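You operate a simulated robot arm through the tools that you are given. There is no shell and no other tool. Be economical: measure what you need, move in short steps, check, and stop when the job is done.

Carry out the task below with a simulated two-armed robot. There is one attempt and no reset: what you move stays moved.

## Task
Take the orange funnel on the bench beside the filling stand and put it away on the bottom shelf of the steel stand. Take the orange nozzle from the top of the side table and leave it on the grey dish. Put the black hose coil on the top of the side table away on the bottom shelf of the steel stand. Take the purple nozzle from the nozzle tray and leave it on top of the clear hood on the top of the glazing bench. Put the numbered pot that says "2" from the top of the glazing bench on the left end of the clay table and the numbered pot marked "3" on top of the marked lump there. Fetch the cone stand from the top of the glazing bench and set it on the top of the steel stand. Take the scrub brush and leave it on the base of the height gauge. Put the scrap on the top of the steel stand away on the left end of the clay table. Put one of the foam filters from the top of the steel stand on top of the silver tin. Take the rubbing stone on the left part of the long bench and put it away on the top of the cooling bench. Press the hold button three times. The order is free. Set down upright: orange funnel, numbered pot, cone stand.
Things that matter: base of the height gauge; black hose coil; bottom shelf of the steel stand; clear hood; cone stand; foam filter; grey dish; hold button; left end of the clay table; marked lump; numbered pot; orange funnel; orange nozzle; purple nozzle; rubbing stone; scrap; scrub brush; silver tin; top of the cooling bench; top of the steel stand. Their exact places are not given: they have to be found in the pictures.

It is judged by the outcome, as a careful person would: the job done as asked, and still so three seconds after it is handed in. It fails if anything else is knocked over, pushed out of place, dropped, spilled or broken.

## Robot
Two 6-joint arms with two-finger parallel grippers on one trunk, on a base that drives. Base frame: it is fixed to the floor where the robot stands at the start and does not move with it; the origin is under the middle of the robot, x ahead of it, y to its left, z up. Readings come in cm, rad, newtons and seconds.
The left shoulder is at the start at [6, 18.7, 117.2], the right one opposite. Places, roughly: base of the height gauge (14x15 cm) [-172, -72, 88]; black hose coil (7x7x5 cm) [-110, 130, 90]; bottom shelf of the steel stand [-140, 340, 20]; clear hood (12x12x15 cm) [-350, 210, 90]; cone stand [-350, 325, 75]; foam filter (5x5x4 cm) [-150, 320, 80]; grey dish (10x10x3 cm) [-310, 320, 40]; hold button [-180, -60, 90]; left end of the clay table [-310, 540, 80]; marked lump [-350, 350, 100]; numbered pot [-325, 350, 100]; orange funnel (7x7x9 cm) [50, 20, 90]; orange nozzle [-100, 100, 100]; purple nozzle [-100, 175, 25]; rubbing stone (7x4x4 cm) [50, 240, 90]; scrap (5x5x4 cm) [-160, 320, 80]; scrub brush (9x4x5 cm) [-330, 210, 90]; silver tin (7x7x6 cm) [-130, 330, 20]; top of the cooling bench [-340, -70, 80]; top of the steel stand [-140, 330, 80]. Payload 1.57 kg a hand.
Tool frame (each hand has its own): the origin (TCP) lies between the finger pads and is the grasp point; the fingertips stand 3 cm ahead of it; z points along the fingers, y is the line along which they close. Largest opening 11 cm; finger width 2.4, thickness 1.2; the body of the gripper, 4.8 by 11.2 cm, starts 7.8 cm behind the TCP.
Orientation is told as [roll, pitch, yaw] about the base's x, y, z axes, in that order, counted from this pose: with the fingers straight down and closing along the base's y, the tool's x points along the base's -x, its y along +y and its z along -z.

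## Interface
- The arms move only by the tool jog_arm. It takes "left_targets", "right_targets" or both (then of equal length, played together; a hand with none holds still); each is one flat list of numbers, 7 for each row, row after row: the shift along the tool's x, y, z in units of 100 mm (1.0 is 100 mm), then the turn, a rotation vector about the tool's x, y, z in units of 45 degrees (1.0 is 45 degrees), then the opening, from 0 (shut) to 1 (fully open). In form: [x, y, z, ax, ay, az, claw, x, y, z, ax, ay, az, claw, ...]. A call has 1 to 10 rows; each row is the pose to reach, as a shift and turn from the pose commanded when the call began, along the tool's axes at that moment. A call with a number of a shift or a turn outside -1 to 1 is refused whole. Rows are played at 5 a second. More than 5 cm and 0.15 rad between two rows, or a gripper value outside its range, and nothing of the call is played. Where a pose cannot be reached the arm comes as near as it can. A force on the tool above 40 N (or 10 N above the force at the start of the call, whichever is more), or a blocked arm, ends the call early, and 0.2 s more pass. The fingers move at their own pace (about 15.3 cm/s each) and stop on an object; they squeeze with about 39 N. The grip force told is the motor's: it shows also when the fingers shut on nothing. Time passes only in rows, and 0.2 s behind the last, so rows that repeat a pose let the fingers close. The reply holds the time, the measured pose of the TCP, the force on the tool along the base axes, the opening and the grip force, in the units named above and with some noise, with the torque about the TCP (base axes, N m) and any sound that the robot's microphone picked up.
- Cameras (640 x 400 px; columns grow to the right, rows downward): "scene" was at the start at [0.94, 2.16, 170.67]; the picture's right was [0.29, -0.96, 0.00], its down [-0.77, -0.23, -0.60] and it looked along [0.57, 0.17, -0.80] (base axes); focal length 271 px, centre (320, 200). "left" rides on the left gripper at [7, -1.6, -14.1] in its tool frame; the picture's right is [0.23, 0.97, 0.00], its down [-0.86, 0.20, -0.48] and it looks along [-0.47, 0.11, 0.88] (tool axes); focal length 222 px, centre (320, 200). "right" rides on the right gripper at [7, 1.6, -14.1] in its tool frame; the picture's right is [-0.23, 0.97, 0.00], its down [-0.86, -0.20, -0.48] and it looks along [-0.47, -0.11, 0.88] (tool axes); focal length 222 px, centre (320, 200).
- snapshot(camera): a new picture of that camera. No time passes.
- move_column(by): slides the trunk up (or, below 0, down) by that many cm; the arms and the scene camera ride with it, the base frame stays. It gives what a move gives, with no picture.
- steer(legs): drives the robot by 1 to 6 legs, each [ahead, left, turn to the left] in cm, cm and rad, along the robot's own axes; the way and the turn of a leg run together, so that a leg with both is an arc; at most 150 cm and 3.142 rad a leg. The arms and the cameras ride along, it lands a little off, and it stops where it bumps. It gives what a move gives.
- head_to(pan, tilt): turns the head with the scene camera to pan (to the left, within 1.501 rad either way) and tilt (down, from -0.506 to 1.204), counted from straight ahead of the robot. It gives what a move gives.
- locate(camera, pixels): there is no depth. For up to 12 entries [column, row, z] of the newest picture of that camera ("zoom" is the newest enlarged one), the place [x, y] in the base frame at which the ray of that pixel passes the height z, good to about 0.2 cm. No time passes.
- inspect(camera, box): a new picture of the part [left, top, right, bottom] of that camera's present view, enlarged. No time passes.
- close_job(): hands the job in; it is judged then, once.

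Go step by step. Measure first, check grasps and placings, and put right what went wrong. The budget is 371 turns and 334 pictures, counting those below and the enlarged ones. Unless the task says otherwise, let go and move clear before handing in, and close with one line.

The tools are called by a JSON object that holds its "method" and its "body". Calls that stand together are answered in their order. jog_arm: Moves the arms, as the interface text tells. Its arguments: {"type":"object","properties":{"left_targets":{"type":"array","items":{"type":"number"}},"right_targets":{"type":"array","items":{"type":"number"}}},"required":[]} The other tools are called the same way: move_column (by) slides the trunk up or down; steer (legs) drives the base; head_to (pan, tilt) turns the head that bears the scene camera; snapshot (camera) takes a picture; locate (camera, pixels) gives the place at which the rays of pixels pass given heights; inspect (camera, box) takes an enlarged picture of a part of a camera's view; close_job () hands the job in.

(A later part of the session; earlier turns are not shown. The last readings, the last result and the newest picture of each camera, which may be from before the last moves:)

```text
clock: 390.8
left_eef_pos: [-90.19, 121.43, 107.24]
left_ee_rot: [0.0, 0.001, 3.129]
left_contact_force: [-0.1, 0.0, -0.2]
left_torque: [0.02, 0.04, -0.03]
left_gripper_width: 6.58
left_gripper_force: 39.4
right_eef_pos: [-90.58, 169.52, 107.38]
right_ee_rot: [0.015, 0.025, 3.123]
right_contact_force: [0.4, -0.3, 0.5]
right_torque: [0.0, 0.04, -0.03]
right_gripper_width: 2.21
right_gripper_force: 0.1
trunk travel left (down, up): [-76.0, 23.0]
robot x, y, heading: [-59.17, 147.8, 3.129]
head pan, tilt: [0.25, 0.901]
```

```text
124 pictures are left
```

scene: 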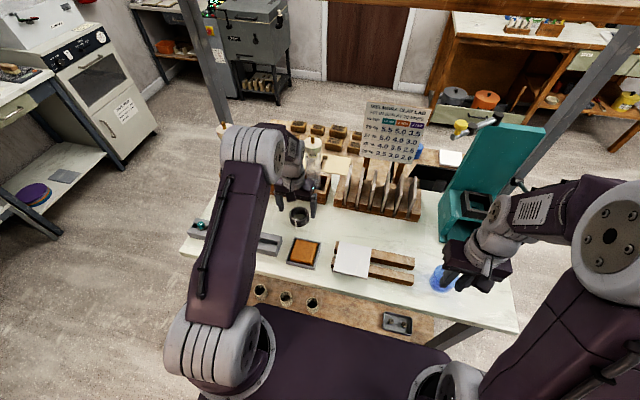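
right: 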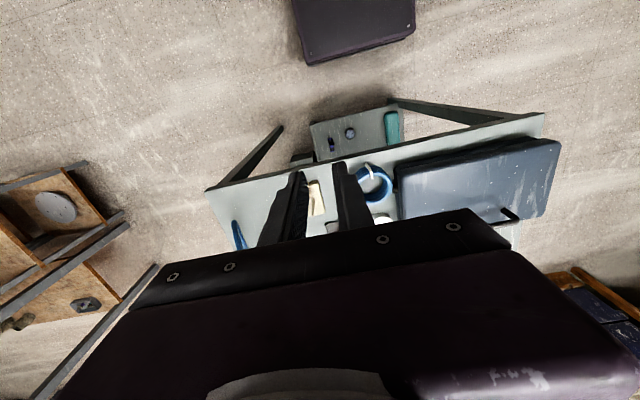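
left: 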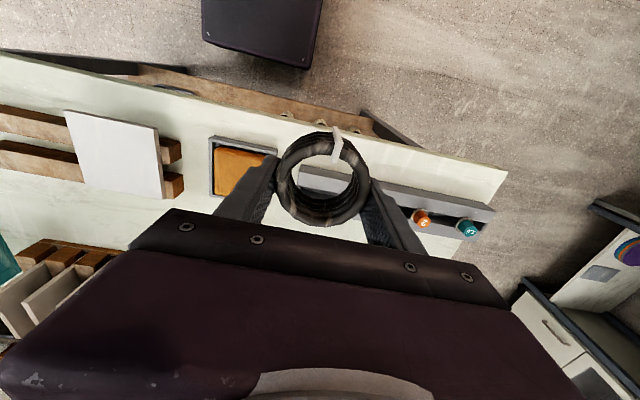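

Coil held. Slide 60 cm to the left so the right hand faces the orange nozzle.

{"method": "steer", "body": {"legs": [[-6, 0, 0], [0, 60, 0]]}}

{"method": "head_to", "body": {"pan": -0.25, "tilt": 0.95}}

{"method": "jog_arm", "body": {"right_targets": [0, 0, 0, 0, 0, 0, 0.4]}}

{"method": "snapshot", "body": {"camera": "scene"}}

{"method": "snapshot", "body": {"camera": "right"}}

```text
clock: 394.7
left_eef_pos: [-84.05, 61.05, 107.21]
left_ee_rot: [0.001, 0.002, -3.144]
left_contact_force: [0.1, -0.4, -0.9]
left_torque: [0.0, -0.01, 0.03]
left_gripper_width: 6.58
left_gripper_force: 39.3
right_eef_pos: [-85.06, 109.12, 107.21]
right_ee_rot: [0.016, 0.03, 3.135]
right_contact_force: [0.7, 0.9, -0.1]
right_torque: [-0.01, -0.02, 0.0]
right_gripper_width: 2.19
right_gripper_force: 0.1
trunk travel left (down, up): [-76.0, 23.0]
robot x, y, heading: [-53.21, 87.4, -3.142]
head pan, tilt: [0.25, 0.901]
```

```text
clock: 395.7
left_eef_pos: [-84.07, 61.15, 107.17]
left_ee_rot: [-0.001, 0.001, -3.141]
left_contact_force: [-0.8, 0.1, -0.8]
left_torque: [0.02, -0.02, -0.01]
left_gripper_width: 6.56
left_gripper_force: 38.9
right_eef_pos: [-85.19, 109.2, 107.19]
right_ee_rot: [0.015, 0.027, 3.136]
right_contact_force: [0.4, -0.4, -0.2]
right_torque: [-0.01, -0.02, -0.02]
right_gripper_width: 2.17
right_gripper_force: 0.0
trunk travel left (down, up): [-76.0, 23.0]
robot x, y, heading: [-53.14, 87.55, -3.14]
head pan, tilt: [-0.25, 0.949]
```

```text
clock: 396.1
left_eef_pos: [-84.06, 61.1, 107.04]
left_ee_rot: [-0.002, 0.001, -3.142]
left_contact_force: [-0.4, -1.0, -0.6]
left_torque: [0.03, 0.02, 0.0]
left_gripper_width: 6.56
left_gripper_force: 39.2
right_eef_pos: [-85.2, 109.14, 107.19]
right_ee_rot: [0.017, 0.029, 3.136]
right_contact_force: [-0.4, -0.1, 0.5]
right_torque: [-0.02, 0.0, 0.0]
right_gripper_width: 4.38
right_gripper_force: 0.1
trunk travel left (down, up): [-76.0, 23.0]
robot x, y, heading: [-53.48, 87.19, -3.143]
head pan, tilt: [-0.25, 0.949]
```

```text
123 pictures are left
```

scene: 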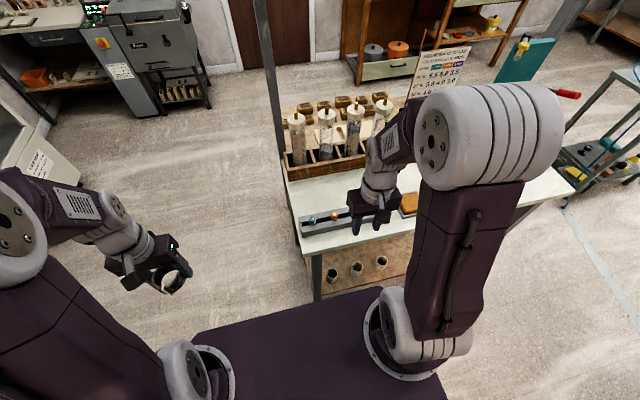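

```text
122 pictures are left
```

right: 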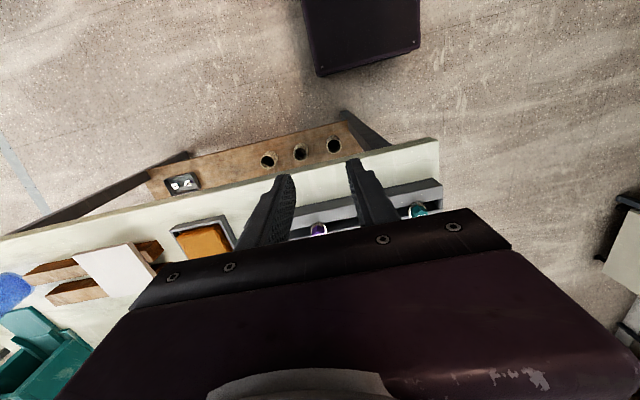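

{"method": "jog_arm", "body": {"right_targets": [-0.4, 0.2, 0, 0, 0, 0, 0.4, -0.8, 0.4, 0, 0, 0, 0, 0.4, -1, 0.5, 0.3, 0, 0, 0, 0.4]}}

{"method": "snapshot", "body": {"camera": "right"}}

{"method": "inspect", "body": {"camera": "scene", "box": [280, 150, 440, 260]}}

```text
clock: 396.9
left_eef_pos: [-83.98, 61.2, 107.22]
left_ee_rot: [-0.001, 0.004, -3.141]
left_contact_force: [0.6, 0.2, -1.0]
left_torque: [-0.02, -0.02, 0.01]
left_gripper_width: 6.55
left_gripper_force: 38.6
right_eef_pos: [-95.11, 104.27, 104.0]
right_ee_rot: [0.016, 0.029, 3.135]
right_contact_force: [-0.3, -0.6, 0.5]
right_torque: [0.04, -0.04, -0.04]
right_gripper_width: 4.39
right_gripper_force: 0.0
trunk travel left (down, up): [-76.0, 23.0]
robot x, y, heading: [-53.0, 87.44, -3.143]
head pan, tilt: [-0.25, 0.949]
```

```text
121 pictures are left
```

right: 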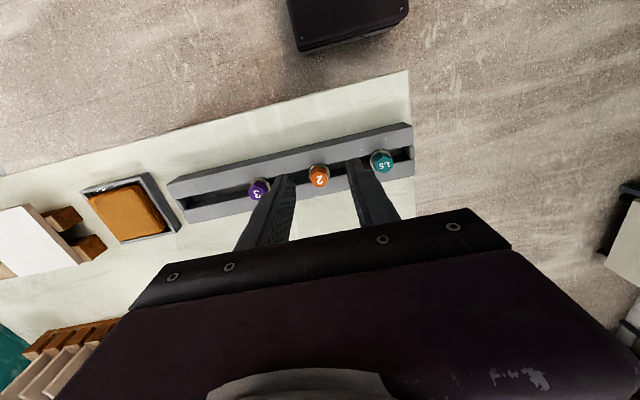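

```text
3.64 times, centred on (360, 205) of scene
```

zoom: 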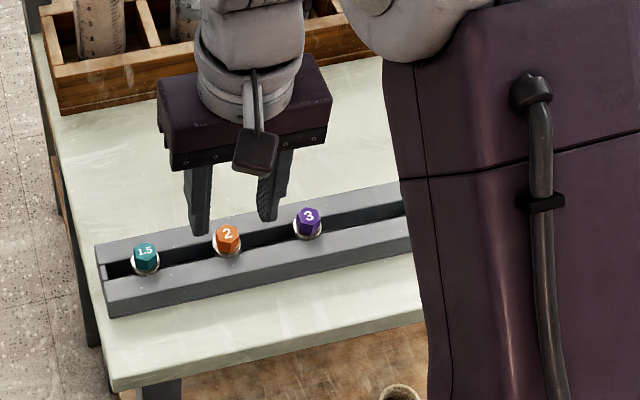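

{"method": "locate", "body": {"camera": "right", "pixels": [[319, 177, 94], [319, 177, 96], [319, 177, 92], [258, 190, 94], [382, 161, 94]]}}

{"method": "locate", "body": {"camera": "zoom", "pixels": [[228, 235, 94], [228, 235, 96], [228, 235, 92], [309, 219, 94], [145, 253, 94]]}}

```text
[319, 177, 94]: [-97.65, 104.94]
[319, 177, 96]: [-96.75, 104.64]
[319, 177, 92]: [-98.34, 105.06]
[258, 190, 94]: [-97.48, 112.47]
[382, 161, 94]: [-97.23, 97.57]
```

```text
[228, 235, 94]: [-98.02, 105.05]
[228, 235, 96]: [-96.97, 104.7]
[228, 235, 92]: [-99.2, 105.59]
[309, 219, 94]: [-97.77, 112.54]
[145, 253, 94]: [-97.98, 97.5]
```

Orange hex at (-97.4, 104.8), top z≈95. Descend over it, feeling for the rails.

{"method": "jog_arm", "body": {"right_targets": [-0.15, -0.04, 0.2, 0, 0, 0, 0.4, -0.23, -0.06, 0.5, 0, 0, 0, 0.4, -0.23, -0.06, 0.68, 0, 0, 0, 0.4]}}

{"method": "snapshot", "body": {"camera": "right"}}

{"method": "inspect", "body": {"camera": "scene", "box": [300, 180, 400, 250]}}

```text
clock: 397.7
left_eef_pos: [-84.0, 61.14, 107.15]
left_ee_rot: [0.002, 0.002, -3.141]
left_contact_force: [-0.1, 0.7, -0.9]
left_torque: [0.04, 0.02, 0.0]
left_gripper_width: 6.54
left_gripper_force: 38.8
right_eef_pos: [-97.22, 104.81, 97.25]
right_ee_rot: [0.015, 0.027, 3.137]
right_contact_force: [0.4, -0.3, 0.3]
right_torque: [0.01, 0.03, 0.0]
right_gripper_width: 4.41
right_gripper_force: 0.0
trunk travel left (down, up): [-76.0, 23.0]
robot x, y, heading: [-53.35, 87.31, -3.139]
head pan, tilt: [-0.25, 0.949]
```

```text
119 pictures are left
```

right: 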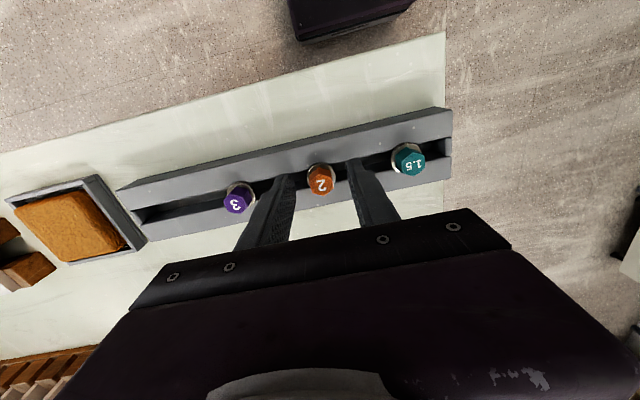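

```text
5.71 times, centred on (350, 215) of scene
```

zoom: 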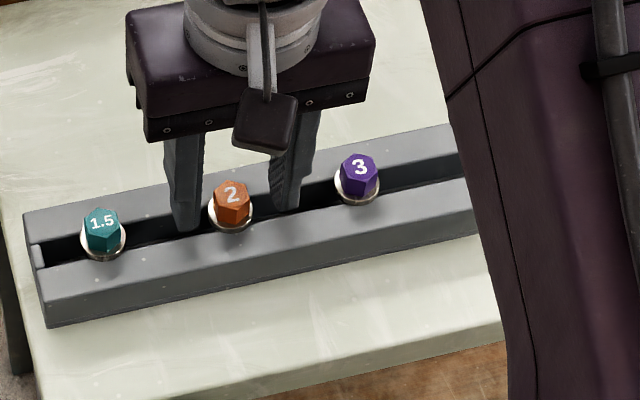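

{"method": "jog_arm", "body": {"right_targets": [-0.04, 0, 0.05, 0, 0, 0, 0.4, -0.05, 0, 0.1, 0, 0, 0, 0.4, -0.05, 0, 0.1, 0, 0, 0, 0.4]}}

{"method": "jog_arm", "body": {"right_targets": [0, 0, 0.04, 0, 0, 0, 0.4, 0, 0, 0.08, 0, 0, 0, 0.4, 0, 0, 0.08, 0, 0, 0, 0.4]}}

```text
clock: 398.5
left_eef_pos: [-84.0, 61.03, 107.16]
left_ee_rot: [0.0, 0.001, -3.142]
left_contact_force: [-0.6, 0.3, -0.5]
left_torque: [0.0, -0.01, -0.02]
left_gripper_width: 6.56
left_gripper_force: 39.1
right_eef_pos: [-97.68, 104.72, 96.34]
right_ee_rot: [0.016, 0.026, 3.137]
right_contact_force: [0.5, 0.2, 5.0]
right_torque: [0.21, 0.08, 0.0]
right_gripper_width: 4.44
right_gripper_force: 0.4
trunk travel left (down, up): [-76.0, 23.0]
robot x, y, heading: [-53.14, 87.39, -3.139]
head pan, tilt: [-0.25, 0.949]
```

```text
clock: 399.0
left_eef_pos: [-83.7, 61.06, 107.37]
left_ee_rot: [0.001, -0.001, 3.143]
left_contact_force: [0.0, 0.3, -0.7]
left_torque: [0.0, -0.02, -0.02]
left_gripper_width: 6.58
left_gripper_force: 39.2
right_eef_pos: [-97.56, 104.62, 96.24]
right_ee_rot: [0.016, 0.014, 3.136]
right_contact_force: [11.9, 0.1, 29.6]
right_torque: [0.89, -0.08, -0.24]
right_gripper_width: 4.42
right_gripper_force: 0.0
trunk travel left (down, up): [-76.0, 23.0]
robot x, y, heading: [-53.3, 87.33, -3.142]
head pan, tilt: [-0.25, 0.949]
stopped in row 2 (right hand): the force on the tool passed its limit (the readings are from after the stop); the commanded pose is now the measured one
```

Rails at z≈93.3. Rise 2 mm and close on the hex.

{"method": "jog_arm", "body": {"right_targets": [0, 0, -0.02, 0, 0, 0, 0.4, 0, 0, -0.02, 0, 0, 0, 0.0, 0, 0, -0.02, 0, 0, 0, 0.0, 0, 0, -0.02, 0, 0, 0, 0.0]}}

{"method": "jog_arm", "body": {"right_targets": [0, 0, -0.1, 0, 0, 0, 0, 0, 0, -0.3, 0, 0, 0, 0, 0, 0, -0.6, 0, 0, 0, 0]}}

{"method": "snapshot", "body": {"camera": "right"}}

{"method": "inspect", "body": {"camera": "scene", "box": [300, 170, 400, 250]}}

```text
clock: 400.0
left_eef_pos: [-83.89, 61.3, 107.27]
left_ee_rot: [0.0, 0.0, -3.14]
left_contact_force: [-1.0, 0.2, -0.8]
left_torque: [-0.01, 0.03, 0.04]
left_gripper_width: 6.54
left_gripper_force: 38.9
right_eef_pos: [-97.79, 105.01, 96.23]
right_ee_rot: [0.018, 0.012, 3.136]
right_contact_force: [3.0, 16.7, 20.7]
right_torque: [0.91, 0.11, -0.26]
right_gripper_width: 2.37
right_gripper_force: 35.9
trunk travel left (down, up): [-76.0, 23.0]
robot x, y, heading: [-52.99, 87.75, -3.138]
head pan, tilt: [-0.25, 0.949]
```

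```text
clock: 400.8
left_eef_pos: [-84.07, 61.1, 107.21]
left_ee_rot: [0.0, 0.002, -3.141]
left_contact_force: [-0.1, -0.8, 0.0]
left_torque: [0.02, 0.03, -0.05]
left_gripper_width: 6.54
left_gripper_force: 38.9
right_eef_pos: [-98.02, 104.87, 102.07]
right_ee_rot: [0.016, 0.015, 3.136]
right_contact_force: [-0.1, 0.1, -0.2]
right_torque: [0.01, 0.02, -0.01]
right_gripper_width: 2.34
right_gripper_force: 35.6
trunk travel left (down, up): [-76.0, 23.0]
robot x, y, heading: [-52.89, 87.39, -3.141]
head pan, tilt: [-0.25, 0.949]
```

```text
117 pictures are left
```

right: 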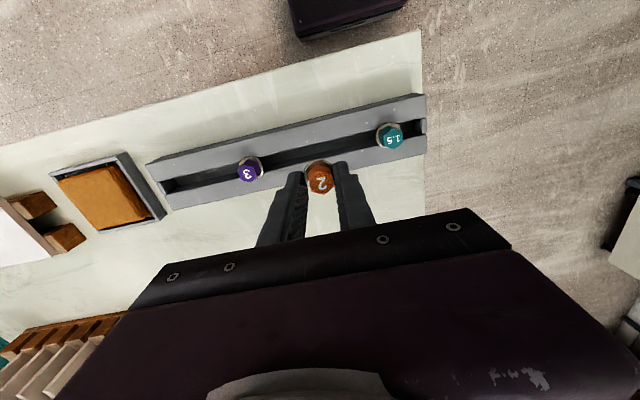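

```text
5.00 times, centred on (350, 210) of scene
```

zoom: 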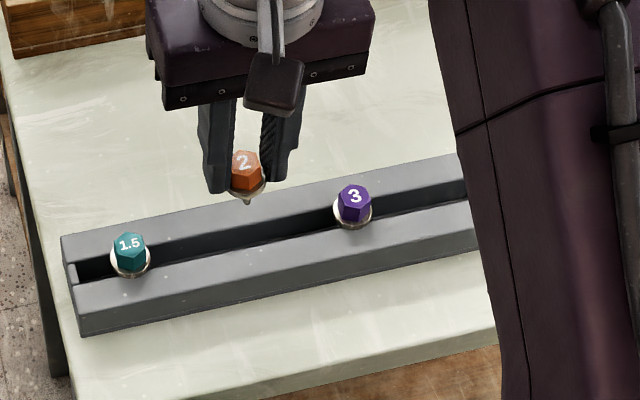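

Orange nozzle held firmly. Raise, retract, and drive along the aisle to the steel stand for the coil.

{"method": "jog_arm", "body": {"right_targets": [0.1, -0.1, -0.4, 0, 0, 0, 0, 0.5, -0.2, -0.6, 0, 0, 0, 0, 0.9, -0.3, -0.7, 0, 0, 0, 0]}}

{"method": "jog_arm", "body": {"right_targets": [0.3, -0.3, 0, 0, 0, 0, 0, 0.4, -0.6, 0, 0, 0, 0, 0]}}

{"method": "steer", "body": {"legs": [[-6, 0, 0], [0, -135, 0], [0, -135, 0]]}}

{"method": "head_to", "body": {"pan": 0.1, "tilt": 0.8}}

{"method": "snapshot", "body": {"camera": "scene"}}

```text
clock: 401.6
left_eef_pos: [-84.05, 61.11, 107.33]
left_ee_rot: [0.0, 0.001, -3.142]
left_contact_force: [-0.2, 0.7, -1.1]
left_torque: [-0.01, 0.05, -0.03]
left_gripper_width: 6.55
left_gripper_force: 39.3
right_eef_pos: [-88.52, 107.92, 109.11]
right_ee_rot: [0.015, 0.013, 3.136]
right_contact_force: [-0.1, 0.1, -0.1]
right_torque: [-0.03, 0.04, 0.04]
right_gripper_width: 2.31
right_gripper_force: 35.3
trunk travel left (down, up): [-76.0, 23.0]
robot x, y, heading: [-53.53, 87.2, -3.141]
head pan, tilt: [-0.25, 0.949]
```

```text
clock: 402.2
left_eef_pos: [-84.0, 61.18, 107.18]
left_ee_rot: [0.0, 0.002, -3.142]
left_contact_force: [0.3, -0.1, -1.6]
left_torque: [-0.03, 0.0, -0.01]
left_gripper_width: 6.54
left_gripper_force: 38.6
right_eef_pos: [-84.82, 113.91, 109.25]
right_ee_rot: [0.015, 0.015, 3.136]
right_contact_force: [0.9, 0.8, 0.4]
right_torque: [-0.03, -0.04, -0.02]
right_gripper_width: 2.32
right_gripper_force: 35.3
trunk travel left (down, up): [-76.0, 23.0]
robot x, y, heading: [-53.15, 87.48, -3.14]
head pan, tilt: [-0.25, 0.949]
```

```text
clock: 415.9
left_eef_pos: [-71.53, 332.78, 107.21]
left_ee_rot: [-0.001, 0.0, 3.125]
left_contact_force: [0.1, -0.5, -1.5]
left_torque: [-0.01, 0.01, 0.0]
left_gripper_width: 6.51
left_gripper_force: 38.5
right_eef_pos: [-71.52, 385.47, 109.25]
right_ee_rot: [0.015, 0.016, 3.12]
right_contact_force: [-0.1, -0.3, -0.4]
right_torque: [-0.01, 0.02, 0.0]
right_gripper_width: 2.31
right_gripper_force: 35.2
trunk travel left (down, up): [-76.0, 23.0]
robot x, y, heading: [-40.39, 358.65, 3.125]
head pan, tilt: [-0.25, 0.949]
```

```text
clock: 416.8
left_eef_pos: [-71.58, 332.93, 107.23]
left_ee_rot: [-0.001, 0.002, 3.127]
left_contact_force: [0.9, -0.4, -0.1]
left_torque: [-0.03, -0.03, -0.02]
left_gripper_width: 6.52
left_gripper_force: 39.1
right_eef_pos: [-71.47, 385.61, 109.37]
right_ee_rot: [0.016, 0.017, 3.119]
right_contact_force: [0.5, -0.4, 0.0]
right_torque: [0.01, -0.02, -0.02]
right_gripper_width: 2.31
right_gripper_force: 35.4
trunk travel left (down, up): [-76.0, 23.0]
robot x, y, heading: [-40.3, 358.47, 3.125]
head pan, tilt: [0.099, 0.799]
```

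```text
115 pictures are left
```

scene: 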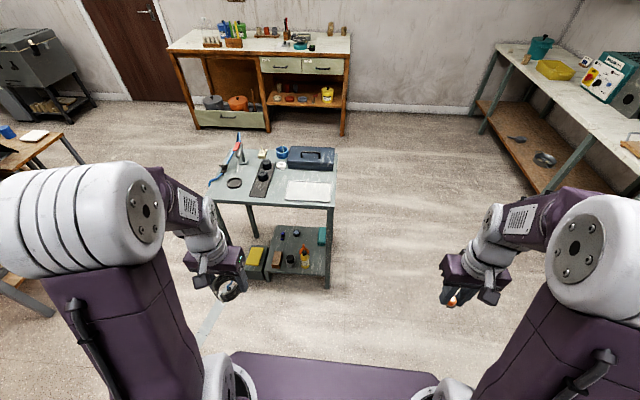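

All in view. The best free place for the coil is left-centre of the lower shelf. Line up, lower the trunk and take a low view.

{"method": "steer", "body": {"legs": [[20, 12, 0.016]]}}

{"method": "move_column", "body": {"by": -40}}

{"method": "move_column", "body": {"by": -35}}

{"method": "snapshot", "body": {"camera": "scene"}}

{"method": "inspect", "body": {"camera": "scene", "box": [190, 120, 370, 290]}}

```text
clock: 418.5
left_eef_pos: [-90.9, 320.44, 107.22]
left_ee_rot: [-0.001, 0.002, 3.137]
left_contact_force: [0.4, -0.2, -0.6]
left_torque: [-0.02, 0.03, 0.0]
left_gripper_width: 6.55
left_gripper_force: 39.2
right_eef_pos: [-91.6, 373.11, 109.2]
right_ee_rot: [0.015, 0.017, 3.131]
right_contact_force: [-0.3, 0.5, -1.2]
right_torque: [0.02, 0.03, 0.02]
right_gripper_width: 2.32
right_gripper_force: 35.1
trunk travel left (down, up): [-76.0, 23.0]
robot x, y, heading: [-59.65, 346.58, 3.141]
head pan, tilt: [0.099, 0.799]
```

```text
clock: 422.3
left_eef_pos: [-90.91, 320.43, 67.23]
left_ee_rot: [0.0, 0.001, 3.136]
left_contact_force: [0.2, -0.8, -1.9]
left_torque: [-0.03, 0.01, 0.0]
left_gripper_width: 6.53
left_gripper_force: 39.0
right_eef_pos: [-91.64, 373.09, 69.29]
right_ee_rot: [0.016, 0.015, 3.131]
right_contact_force: [0.6, -0.2, -0.2]
right_torque: [-0.02, 0.04, -0.02]
right_gripper_width: 2.34
right_gripper_force: 35.7
trunk travel left (down, up): [-36.0, 63.0]
robot x, y, heading: [-60.3, 346.53, 3.137]
head pan, tilt: [0.099, 0.799]
```

```text
clock: 425.7
left_eef_pos: [-90.94, 320.44, 32.23]
left_ee_rot: [-0.001, 0.003, 3.139]
left_contact_force: [-0.2, -0.2, -0.6]
left_torque: [-0.01, -0.01, 0.03]
left_gripper_width: 6.52
left_gripper_force: 38.9
right_eef_pos: [-91.55, 373.23, 34.33]
right_ee_rot: [0.016, 0.015, 3.132]
right_contact_force: [-0.5, 0.4, -1.3]
right_torque: [-0.03, 0.02, 0.01]
right_gripper_width: 2.28
right_gripper_force: 35.6
trunk travel left (down, up): [-1.0, 98.0]
robot x, y, heading: [-59.85, 346.29, 3.137]
head pan, tilt: [0.099, 0.799]
```

```text
114 pictures are left
```

scene: 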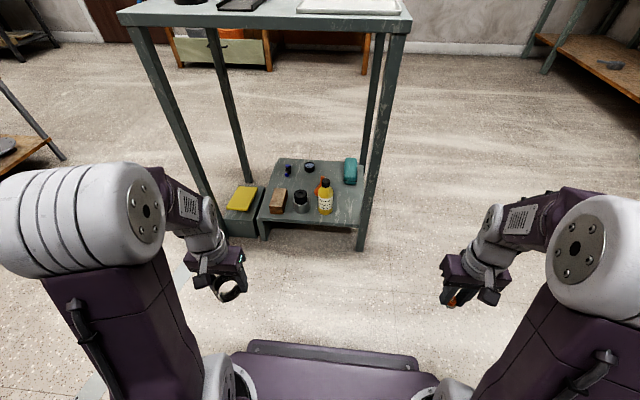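

```text
2.35 times, centred on (280, 205) of scene
```

zoom: 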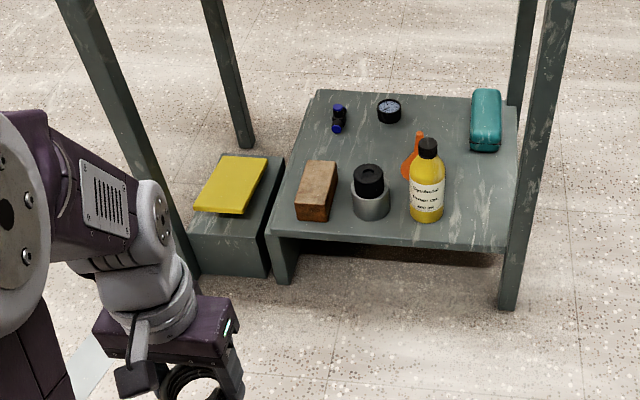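

{"method": "locate", "body": {"camera": "zoom", "pixels": [[312, 220, 15], [298, 205, 15], [320, 162, 20], [338, 160, 20], [337, 132, 15], [341, 105, 15], [268, 232, 15], [318, 92, 15], [370, 217, 15], [389, 118, 15], [515, 248, 15], [410, 178, 15]]}}

```text
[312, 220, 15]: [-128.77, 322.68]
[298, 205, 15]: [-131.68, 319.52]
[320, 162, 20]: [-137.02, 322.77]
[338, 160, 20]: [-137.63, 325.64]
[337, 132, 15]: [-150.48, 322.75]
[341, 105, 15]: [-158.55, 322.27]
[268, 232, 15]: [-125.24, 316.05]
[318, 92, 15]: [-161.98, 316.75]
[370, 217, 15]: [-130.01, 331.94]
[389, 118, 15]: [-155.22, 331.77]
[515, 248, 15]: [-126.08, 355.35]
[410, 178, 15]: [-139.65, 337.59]
```

The free patch is between the block (back edge x≈-138) and the valve (x≈-150.5): target (-144.5, 326). Shift the hand and drive in.

{"method": "jog_arm", "body": {"left_targets": [0, -0.3, 0, 0, 0, 0, 0.5, 0, -0.58, 0, 0, 0, 0, 0.5]}}

{"method": "steer", "body": {"legs": [[37, 0, 0]]}}

{"method": "snapshot", "body": {"camera": "scene"}}

{"method": "snapshot", "body": {"camera": "left"}}

```text
clock: 426.3
left_eef_pos: [-90.89, 326.59, 32.18]
left_ee_rot: [-0.001, 0.004, 3.138]
left_contact_force: [-0.5, -0.2, -0.6]
left_torque: [0.0, 0.03, 0.01]
left_gripper_width: 6.55
left_gripper_force: 38.5
right_eef_pos: [-91.55, 373.2, 34.19]
right_ee_rot: [0.015, 0.017, 3.132]
right_contact_force: [0.2, 0.9, -0.9]
right_torque: [-0.02, 0.03, 0.03]
right_gripper_width: 2.27
right_gripper_force: 35.4
trunk travel left (down, up): [-1.0, 98.0]
robot x, y, heading: [-60.35, 346.7, 3.143]
head pan, tilt: [0.099, 0.799]
```

```text
clock: 428.7
left_eef_pos: [-127.38, 326.34, 32.16]
left_ee_rot: [0.0, 0.002, -3.139]
left_contact_force: [1.0, -0.2, -1.1]
left_torque: [0.01, 0.02, -0.01]
left_gripper_width: 6.5
left_gripper_force: 39.0
right_eef_pos: [-128.44, 372.96, 34.34]
right_ee_rot: [0.017, 0.016, 3.137]
right_contact_force: [0.0, -0.6, -0.7]
right_torque: [-0.01, -0.03, 0.01]
right_gripper_width: 2.3
right_gripper_force: 35.5
trunk travel left (down, up): [-1.0, 98.0]
robot x, y, heading: [-96.69, 346.75, -3.14]
head pan, tilt: [0.099, 0.799]
```

```text
112 pictures are left
```

scene: 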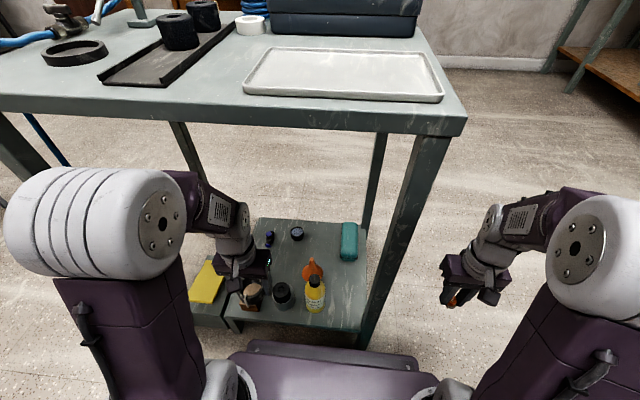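

```text
111 pictures are left
```

left: 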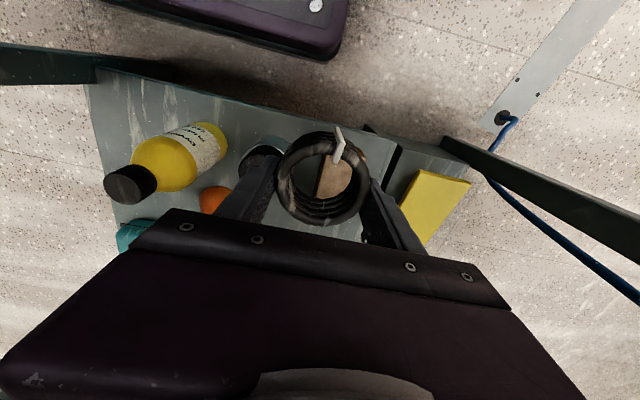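

Clear above the block and filter. Extend to x≈-144.5.

{"method": "jog_arm", "body": {"left_targets": [-0.4, 0, 0, 0, 0, 0, 0.5, -0.8, 0, 0, 0, 0, 0, 0.5, -1, 0, 0, 0, 0, 0, 0.5]}}

{"method": "jog_arm", "body": {"left_targets": [-0.4, 0, 0, 0, 0, 0, 0.5, -0.7, 0, 0, 0, 0, 0, 0.5, -0.7, 0, 0.4, 0, 0, 0, 0.5]}}

{"method": "snapshot", "body": {"camera": "left"}}

{"method": "inspect", "body": {"camera": "scene", "box": [190, 190, 390, 350]}}

```text
clock: 429.5
left_eef_pos: [-137.34, 326.3, 31.91]
left_ee_rot: [-0.001, 0.003, -3.14]
left_contact_force: [-0.6, 0.2, -0.8]
left_torque: [-0.06, -0.01, -0.01]
left_gripper_width: 6.53
left_gripper_force: 38.9
right_eef_pos: [-128.26, 373.01, 34.2]
right_ee_rot: [0.014, 0.019, 3.136]
right_contact_force: [0.9, 0.7, -0.2]
right_torque: [-0.01, -0.01, 0.03]
right_gripper_width: 2.3
right_gripper_force: 35.5
trunk travel left (down, up): [-1.0, 98.0]
robot x, y, heading: [-96.35, 346.37, -3.136]
head pan, tilt: [0.099, 0.799]
```

```text
clock: 430.3
left_eef_pos: [-144.04, 326.22, 27.93]
left_ee_rot: [0.001, 0.004, -3.14]
left_contact_force: [1.0, -1.0, -0.8]
left_torque: [-0.02, -0.02, 0.02]
left_gripper_width: 6.52
left_gripper_force: 38.9
right_eef_pos: [-128.39, 372.84, 34.18]
right_ee_rot: [0.017, 0.016, 3.136]
right_contact_force: [-0.3, 0.1, -0.7]
right_torque: [0.04, 0.02, -0.01]
right_gripper_width: 2.38
right_gripper_force: 35.9
trunk travel left (down, up): [-1.0, 98.0]
robot x, y, heading: [-96.68, 346.77, -3.143]
head pan, tilt: [0.099, 0.799]
```

```text
110 pictures are left
```

left: 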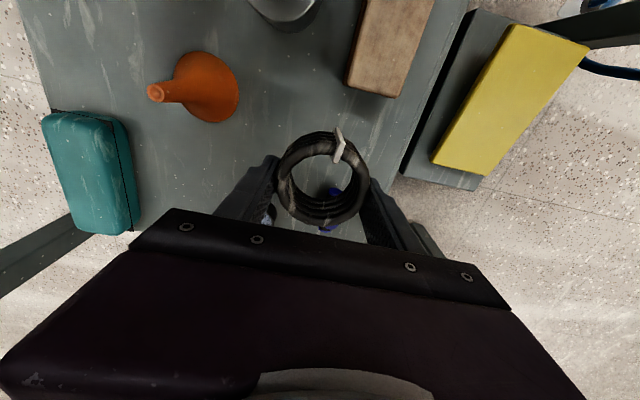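

```text
2.50 times, centred on (290, 270) of scene
```

zoom: 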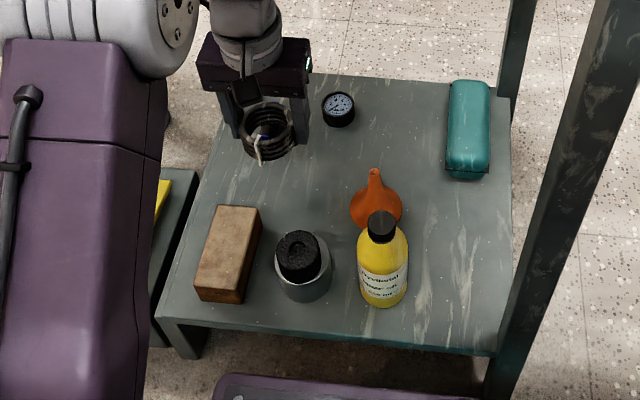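

The valve shows through the coil at left (335,195)/(332,228); check where it is exactly.

{"method": "locate", "body": {"camera": "left", "pixels": [[335, 190, 17], [330, 230, 17], [345, 192, 15], [375, 92, 15], [235, 115, 15]]}}

{"method": "locate", "body": {"camera": "zoom", "pixels": [[266, 136, 17], [338, 118, 15], [245, 300, 15], [257, 215, 20]]}}

```text
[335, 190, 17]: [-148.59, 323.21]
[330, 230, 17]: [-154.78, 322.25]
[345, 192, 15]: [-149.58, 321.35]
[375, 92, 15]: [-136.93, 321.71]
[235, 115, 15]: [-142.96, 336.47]
```

```text
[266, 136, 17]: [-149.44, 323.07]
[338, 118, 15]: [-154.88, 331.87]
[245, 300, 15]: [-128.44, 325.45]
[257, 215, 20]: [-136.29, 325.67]
```

Valve front end at x≈-148.7. Shift 1 cm away from it and lower.

{"method": "jog_arm", "body": {"left_targets": [0.1, -0.13, 0, 0, 0, 0, 0.5, 0.1, -0.13, 0.4, 0, 0, 0, 0.5, 0.1, -0.13, 0.75, 0, 0, 0, 0.5, 0.1, -0.13, 0.9, 0, 0, 0, 0.5]}}

{"method": "jog_arm", "body": {"left_targets": [0, 0, 0.05, 0, 0, 0, 0.5, 0, 0, 0.1, 0, 0, 0, 0.5, 0, 0, 0.15, 0, 0, 0, 0.5]}}

{"method": "snapshot", "body": {"camera": "left"}}

```text
clock: 431.3
left_eef_pos: [-143.25, 327.59, 19.24]
left_ee_rot: [0.0, 0.001, -3.14]
left_contact_force: [2.7, -1.9, 9.1]
left_torque: [0.01, -0.28, 0.02]
left_gripper_width: 6.49
left_gripper_force: 38.7
right_eef_pos: [-128.37, 372.97, 34.34]
right_ee_rot: [0.014, 0.018, 3.136]
right_contact_force: [0.0, -0.6, -0.1]
right_torque: [0.02, -0.03, 0.01]
right_gripper_width: 2.38
right_gripper_force: 36.0
trunk travel left (down, up): [-1.0, 98.0]
robot x, y, heading: [-96.18, 347.03, -3.138]
head pan, tilt: [0.099, 0.799]
```

```text
clock: 431.8
left_eef_pos: [-143.33, 327.51, 18.88]
left_ee_rot: [0.001, -0.002, -3.141]
left_contact_force: [8.3, 1.0, 27.7]
left_torque: [0.81, -0.33, -0.22]
left_gripper_width: 6.53
left_gripper_force: 39.4
right_eef_pos: [-128.34, 373.04, 34.35]
right_ee_rot: [0.016, 0.014, 3.135]
right_contact_force: [-0.2, 0.2, -1.0]
right_torque: [-0.02, -0.02, -0.03]
right_gripper_width: 2.36
right_gripper_force: 35.3
trunk travel left (down, up): [-1.0, 98.0]
robot x, y, heading: [-96.43, 346.99, -3.14]
head pan, tilt: [0.099, 0.799]
stopped in row 2 (left hand): the force on the tool passed its limit (the readings are from after the stop); the commanded pose is now the measured one
```

```text
108 pictures are left
```

left: 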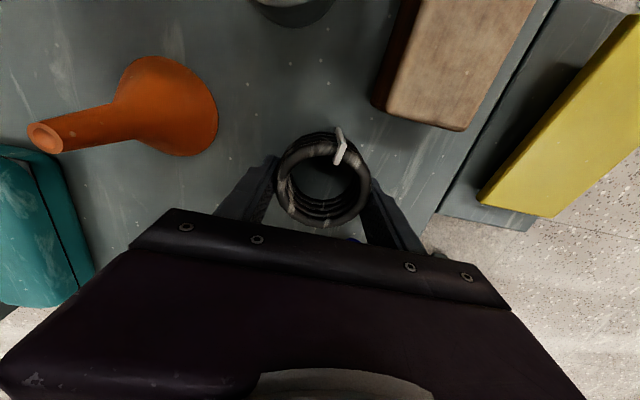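

On the shelf. Ease up, open moderately, rise.

{"method": "jog_arm", "body": {"left_targets": [0, 0, -0.04, 0, 0, 0, 0.5, 0, 0, -0.04, 0, 0, 0, 0.72, 0, 0, -0.04, 0, 0, 0, 0.72, 0, 0, -0.4, 0, 0, 0, 0.72, 0, 0, -0.8, 0, 0, 0, 0.72, 0, 0, -1, 0, 0, 0, 0.72]}}

{"method": "snapshot", "body": {"camera": "left"}}

{"method": "inspect", "body": {"camera": "scene", "box": [190, 190, 390, 350]}}

```text
clock: 433.2
left_eef_pos: [-143.46, 327.44, 28.76]
left_ee_rot: [-0.001, 0.003, -3.14]
left_contact_force: [0.0, 0.5, -0.5]
left_torque: [-0.03, 0.0, -0.02]
left_gripper_width: 7.91
left_gripper_force: 0.0
right_eef_pos: [-128.37, 372.92, 34.27]
right_ee_rot: [0.015, 0.015, 3.136]
right_contact_force: [0.6, 0.1, -0.9]
right_torque: [0.0, 0.01, -0.01]
right_gripper_width: 2.36
right_gripper_force: 36.3
trunk travel left (down, up): [-1.0, 98.0]
robot x, y, heading: [-96.81, 346.51, -3.136]
head pan, tilt: [0.099, 0.799]
```

```text
107 pictures are left
```

left: 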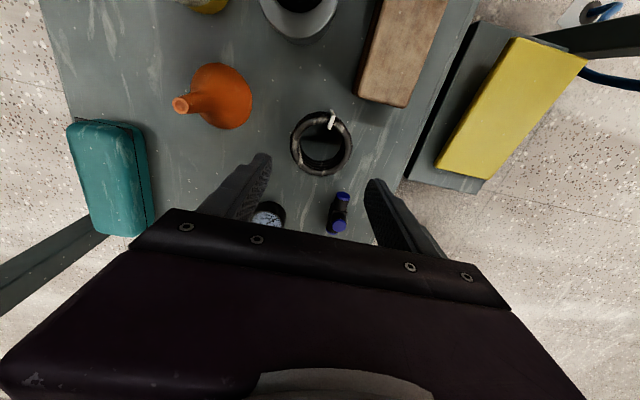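

```text
2.50 times, centred on (290, 270) of scene
```

zoom: 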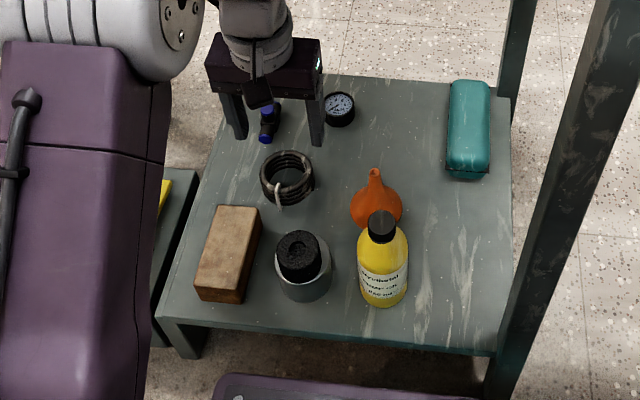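

The coil is on the shelf with nothing disturbed. Retract the left hand, back out and raise.

{"method": "jog_arm", "body": {"left_targets": [0, 0, -0.4, 0, 0, 0, 0.4, 0.4, 0, -0.5, 0, 0, 0, 0.3, 0.8, 0, -0.5, 0, 0, 0, 0.2, 1, 0, -0.5, 0, 0, 0, 0.2]}}

{"method": "jog_arm", "body": {"left_targets": [0.4, 0, 0, 0, 0, 0, 0.2, 0.8, 0, 0, 0, 0, 0, 0.2, 1, 0, 0, 0, 0, 0, 0.2]}}

{"method": "steer", "body": {"legs": [[-38, 0, 0]]}}

{"method": "move_column", "body": {"by": 40}}

{"method": "move_column", "body": {"by": 35}}

{"method": "steer", "body": {"legs": [[0, -75, 0], [150, 0, 0], [20, 40, 0]]}}

{"method": "head_to", "body": {"pan": 0.2, "tilt": 0.6}}

{"method": "snapshot", "body": {"camera": "scene"}}

```text
clock: 434.2
left_eef_pos: [-133.48, 327.66, 33.58]
left_ee_rot: [0.0, 0.0, -3.139]
left_contact_force: [0.2, -0.3, -0.4]
left_torque: [-0.01, -0.02, -0.02]
left_gripper_width: 2.2
left_gripper_force: 0.0
right_eef_pos: [-128.4, 372.96, 34.34]
right_ee_rot: [0.016, 0.016, 3.136]
right_contact_force: [0.1, -0.3, 0.0]
right_torque: [0.0, -0.01, -0.01]
right_gripper_width: 2.39
right_gripper_force: 36.1
trunk travel left (down, up): [-1.0, 98.0]
robot x, y, heading: [-96.8, 346.65, -3.14]
head pan, tilt: [0.099, 0.799]
```

```text
clock: 435.0
left_eef_pos: [-123.2, 327.73, 33.82]
left_ee_rot: [0.0, 0.0, -3.138]
left_contact_force: [-0.2, 0.2, 0.1]
left_torque: [-0.01, -0.03, 0.01]
left_gripper_width: 2.22
left_gripper_force: 0.1
right_eef_pos: [-128.44, 372.95, 34.23]
right_ee_rot: [0.014, 0.016, 3.136]
right_contact_force: [0.3, 0.6, -0.2]
right_torque: [0.02, 0.0, 0.01]
right_gripper_width: 2.34
right_gripper_force: 36.5
trunk travel left (down, up): [-1.0, 98.0]
robot x, y, heading: [-96.51, 346.08, -3.141]
head pan, tilt: [0.099, 0.799]
```

```text
clock: 437.4
left_eef_pos: [-85.5, 327.69, 33.77]
left_ee_rot: [0.0, 0.0, -3.131]
left_contact_force: [1.0, -0.1, -0.8]
left_torque: [-0.01, 0.03, -0.01]
left_gripper_width: 2.21
left_gripper_force: 0.1
right_eef_pos: [-90.95, 372.89, 34.31]
right_ee_rot: [0.015, 0.015, -3.138]
right_contact_force: [0.7, -0.1, 0.5]
right_torque: [-0.03, 0.02, -0.03]
right_gripper_width: 2.41
right_gripper_force: 35.7
trunk travel left (down, up): [-1.0, 98.0]
robot x, y, heading: [-59.01, 346.74, -3.135]
head pan, tilt: [0.099, 0.799]
```

```text
clock: 441.2
left_eef_pos: [-85.52, 327.73, 73.79]
left_ee_rot: [-0.001, -0.001, -3.132]
left_contact_force: [-0.3, 0.7, 0.5]
left_torque: [0.0, 0.0, 0.03]
left_gripper_width: 2.2
left_gripper_force: 0.1
right_eef_pos: [-90.93, 372.92, 74.3]
right_ee_rot: [0.016, 0.016, -3.138]
right_contact_force: [-0.9, 0.3, 0.3]
right_torque: [0.01, 0.0, -0.01]
right_gripper_width: 2.39
right_gripper_force: 35.6
trunk travel left (down, up): [-41.0, 58.0]
robot x, y, heading: [-58.57, 346.99, -3.132]
head pan, tilt: [0.099, 0.799]
```

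```text
clock: 444.6
left_eef_pos: [-85.44, 327.8, 108.97]
left_ee_rot: [-0.001, 0.0, -3.131]
left_contact_force: [1.3, 0.1, -0.3]
left_torque: [0.02, 0.0, -0.01]
left_gripper_width: 2.19
left_gripper_force: 0.1
right_eef_pos: [-90.93, 372.96, 109.25]
right_ee_rot: [0.016, 0.016, -3.137]
right_contact_force: [0.9, 0.6, 0.2]
right_torque: [0.0, -0.01, -0.01]
right_gripper_width: 2.4
right_gripper_force: 35.9
trunk travel left (down, up): [-76.0, 23.0]
robot x, y, heading: [-58.89, 346.96, -3.133]
head pan, tilt: [0.099, 0.799]
```

```text
clock: 457.9
left_eef_pos: [-257.37, 364.88, 108.8]
left_ee_rot: [-0.001, 0.0, 3.111]
left_contact_force: [0.5, 0.0, 0.5]
left_torque: [0.0, -0.03, 0.01]
left_gripper_width: 2.18
left_gripper_force: 0.0
right_eef_pos: [-260.88, 410.45, 109.26]
right_ee_rot: [0.016, 0.018, 3.104]
right_contact_force: [-0.5, -0.2, 0.0]
right_torque: [0.03, -0.02, 0.01]
right_gripper_width: 2.39
right_gripper_force: 35.7
trunk travel left (down, up): [-76.0, 23.0]
robot x, y, heading: [-229.86, 382.94, 3.11]
head pan, tilt: [0.099, 0.799]
```

```text
clock: 458.7
left_eef_pos: [-257.38, 364.86, 108.84]
left_ee_rot: [-0.002, 0.0, 3.111]
left_contact_force: [0.1, 0.0, 0.9]
left_torque: [0.02, 0.0, 0.0]
left_gripper_width: 2.18
left_gripper_force: 0.1
right_eef_pos: [-261.13, 410.26, 109.29]
right_ee_rot: [0.016, 0.018, 3.102]
right_contact_force: [-0.2, -0.5, -0.1]
right_torque: [0.02, 0.03, -0.01]
right_gripper_width: 2.36
right_gripper_force: 35.4
trunk travel left (down, up): [-76.0, 23.0]
robot x, y, heading: [-229.89, 382.63, 3.115]
head pan, tilt: [0.201, 0.6]
```

```text
105 pictures are left
```

scene: 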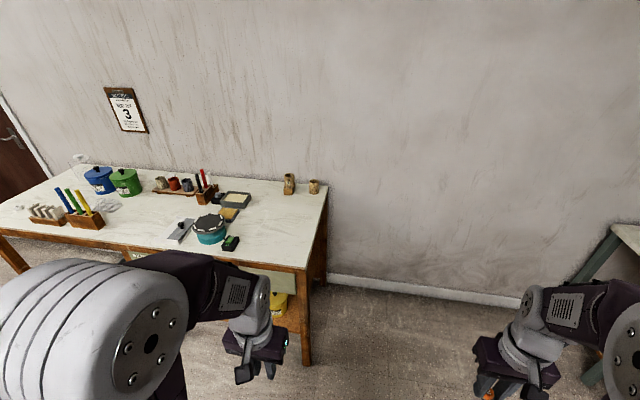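

Go to the bench front opposite the lower-shelf dishes and lower the trunk to look under.

{"method": "steer", "body": {"legs": [[0, 82, 0.028]]}}

{"method": "move_column", "body": {"by": -40}}

{"method": "move_column", "body": {"by": -15}}

{"method": "head_to", "body": {"pan": -0.1, "tilt": 0.6}}

{"method": "snapshot", "body": {"camera": "scene"}}

{"method": "inspect", "body": {"camera": "scene", "box": [200, 130, 480, 320]}}

```text
clock: 463.0
left_eef_pos: [-259.85, 284.01, 108.79]
left_ee_rot: [0.001, 0.001, 3.11]
left_contact_force: [0.1, 0.6, 0.4]
left_torque: [-0.03, -0.03, -0.03]
left_gripper_width: 2.21
left_gripper_force: 0.0
right_eef_pos: [-263.45, 329.33, 109.31]
right_ee_rot: [0.014, 0.018, 3.102]
right_contact_force: [0.2, 0.3, 0.0]
right_torque: [-0.03, 0.03, 0.0]
right_gripper_width: 2.39
right_gripper_force: 35.8
trunk travel left (down, up): [-76.0, 23.0]
robot x, y, heading: [-232.47, 301.67, 3.115]
head pan, tilt: [0.201, 0.6]
```

```text
clock: 466.8
left_eef_pos: [-259.84, 283.88, 68.8]
left_ee_rot: [0.0, 0.001, 3.11]
left_contact_force: [-0.1, 0.1, 0.2]
left_torque: [0.0, -0.01, 0.0]
left_gripper_width: 2.22
left_gripper_force: 0.1
right_eef_pos: [-263.47, 329.34, 69.28]
right_ee_rot: [0.016, 0.017, 3.104]
right_contact_force: [-0.5, 0.2, -0.7]
right_torque: [0.01, 0.0, -0.02]
right_gripper_width: 2.39
right_gripper_force: 36.1
trunk travel left (down, up): [-36.0, 63.0]
robot x, y, heading: [-232.57, 301.69, 3.11]
head pan, tilt: [0.201, 0.6]
```

```text
clock: 468.6
left_eef_pos: [-259.78, 283.9, 53.71]
left_ee_rot: [0.0, -0.001, 3.109]
left_contact_force: [-1.7, -0.4, -0.5]
left_torque: [-0.01, -0.04, -0.01]
left_gripper_width: 2.18
left_gripper_force: 0.1
right_eef_pos: [-263.37, 329.47, 54.3]
right_ee_rot: [0.014, 0.018, 3.103]
right_contact_force: [0.1, 0.0, 0.0]
right_torque: [0.01, 0.0, -0.01]
right_gripper_width: 2.39
right_gripper_force: 35.5
trunk travel left (down, up): [-21.0, 78.0]
robot x, y, heading: [-232.66, 302.05, 3.107]
head pan, tilt: [0.201, 0.6]
```

```text
clock: 469.4
left_eef_pos: [-259.78, 283.95, 53.67]
left_ee_rot: [0.0, -0.002, 3.111]
left_contact_force: [-0.5, -0.4, 0.5]
left_torque: [0.0, 0.02, 0.02]
left_gripper_width: 2.21
left_gripper_force: 0.1
right_eef_pos: [-263.45, 329.4, 54.31]
right_ee_rot: [0.014, 0.018, 3.103]
right_contact_force: [-0.8, -0.1, -1.2]
right_torque: [0.02, -0.01, -0.01]
right_gripper_width: 2.38
right_gripper_force: 35.6
trunk travel left (down, up): [-21.0, 78.0]
robot x, y, heading: [-232.74, 301.61, 3.111]
head pan, tilt: [-0.099, 0.6]
```

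```text
104 pictures are left
```

scene: 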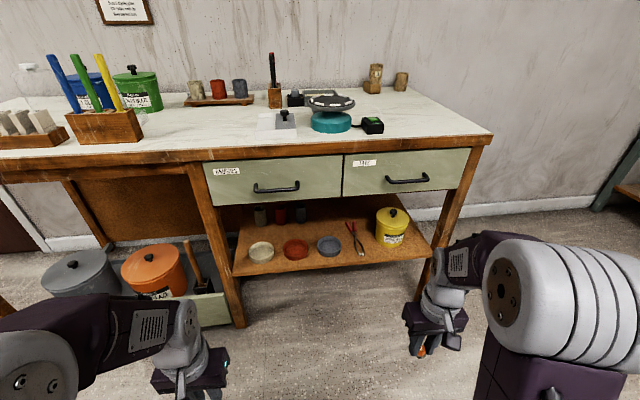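

```text
2.11 times, centred on (340, 225) of scene
```

zoom: 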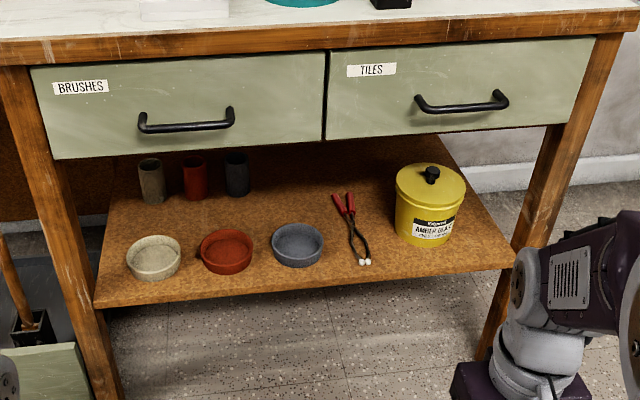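

Grey dish at zoom (297,242). Determine dish position and drawer-bottom height.

{"method": "locate", "body": {"camera": "zoom", "pixels": [[297, 242, 38], [297, 242, 40], [297, 265, 36], [325, 138, 65], [325, 138, 68], [325, 138, 71], [300, 295, 35], [300, 295, 37], [300, 295, 33], [224, 250, 38], [355, 240, 36]]}}

{"method": "snapshot", "body": {"camera": "right"}}

```text
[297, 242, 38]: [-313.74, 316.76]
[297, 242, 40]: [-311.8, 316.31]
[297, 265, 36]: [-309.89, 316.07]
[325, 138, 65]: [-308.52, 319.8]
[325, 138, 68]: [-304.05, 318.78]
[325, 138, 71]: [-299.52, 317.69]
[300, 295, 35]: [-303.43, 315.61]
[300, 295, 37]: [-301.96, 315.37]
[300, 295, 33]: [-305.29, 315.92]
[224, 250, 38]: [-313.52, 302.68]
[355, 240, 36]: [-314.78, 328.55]
```

```text
102 pictures are left
```

right: 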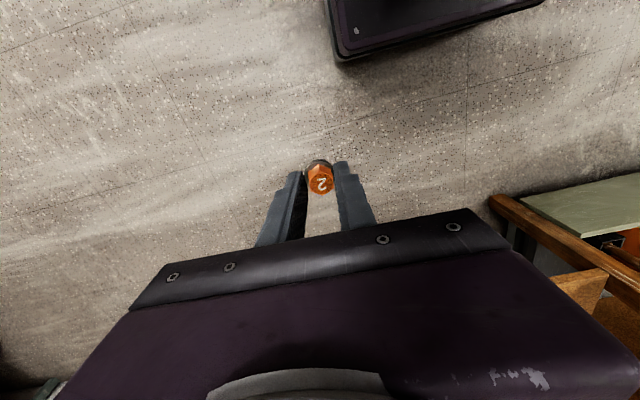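

Drawer bottom z≈69, dish centre ≈(-312.5,316.5), rim ≈39. A vertical hand would foul the drawer, so I'll pitch the hand 45° forward and go in under it.

{"method": "steer", "body": {"legs": [[0, 12.5, 0.03]]}}

{"method": "jog_arm", "body": {"right_targets": [0, 0, 0, 0, -0.18, 0, 0, 0, 0, 0, 0, -0.36, 0, 0, 0, 0, 0, 0, -0.54, 0, 0, 0, 0, 0, 0, -0.72, 0, 0, 0, 0, 0, 0, -0.9, 0, 0, 0, 0, 0, 0, -1, 0, 0]}}

{"method": "snapshot", "body": {"camera": "scene"}}

{"method": "snapshot", "body": {"camera": "right"}}

```text
clock: 470.6
left_eef_pos: [-259.62, 270.65, 53.69]
left_ee_rot: [-0.001, -0.001, 3.139]
left_contact_force: [0.3, 0.4, 0.2]
left_torque: [-0.02, -0.02, 0.0]
left_gripper_width: 2.21
left_gripper_force: 0.0
right_eef_pos: [-264.52, 315.81, 54.2]
right_ee_rot: [0.015, 0.017, 3.133]
right_contact_force: [-0.2, -0.4, 0.3]
right_torque: [-0.02, 0.03, -0.02]
right_gripper_width: 2.39
right_gripper_force: 36.5
trunk travel left (down, up): [-21.0, 78.0]
robot x, y, heading: [-232.89, 289.1, 3.136]
head pan, tilt: [-0.099, 0.6]
```

```text
clock: 472.1
left_eef_pos: [-259.57, 270.62, 53.76]
left_ee_rot: [0.0, 0.0, 3.136]
left_contact_force: [0.1, 0.2, -0.7]
left_torque: [-0.01, 0.0, -0.01]
left_gripper_width: 2.21
left_gripper_force: 0.1
right_eef_pos: [-271.12, 321.98, 57.08]
right_ee_rot: [0.023, -0.757, 3.118]
right_contact_force: [0.4, 0.3, -0.3]
right_torque: [-0.03, 0.02, -0.01]
right_gripper_width: 2.39
right_gripper_force: 36.1
right hand out of reach, approached as far as the arm can: row 3, 4, 5, 6
trunk travel left (down, up): [-21.0, 78.0]
robot x, y, heading: [-232.83, 289.49, 3.142]
head pan, tilt: [-0.099, 0.6]
```

```text
101 pictures are left
```

scene: 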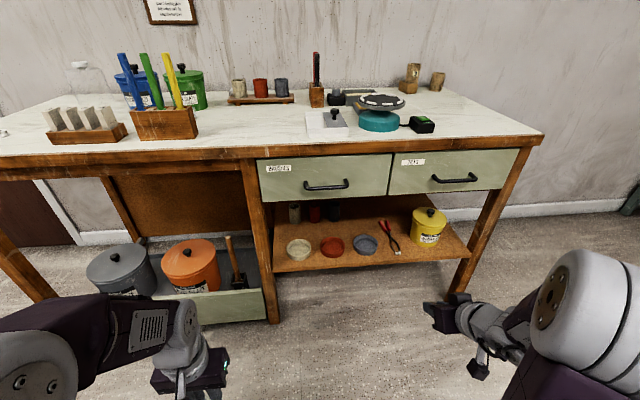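

```text
100 pictures are left
```

right: 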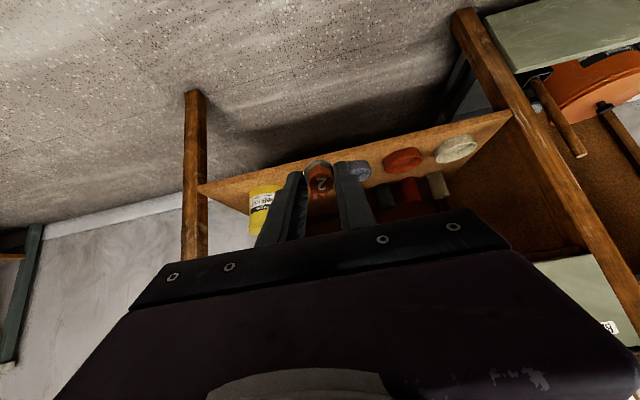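

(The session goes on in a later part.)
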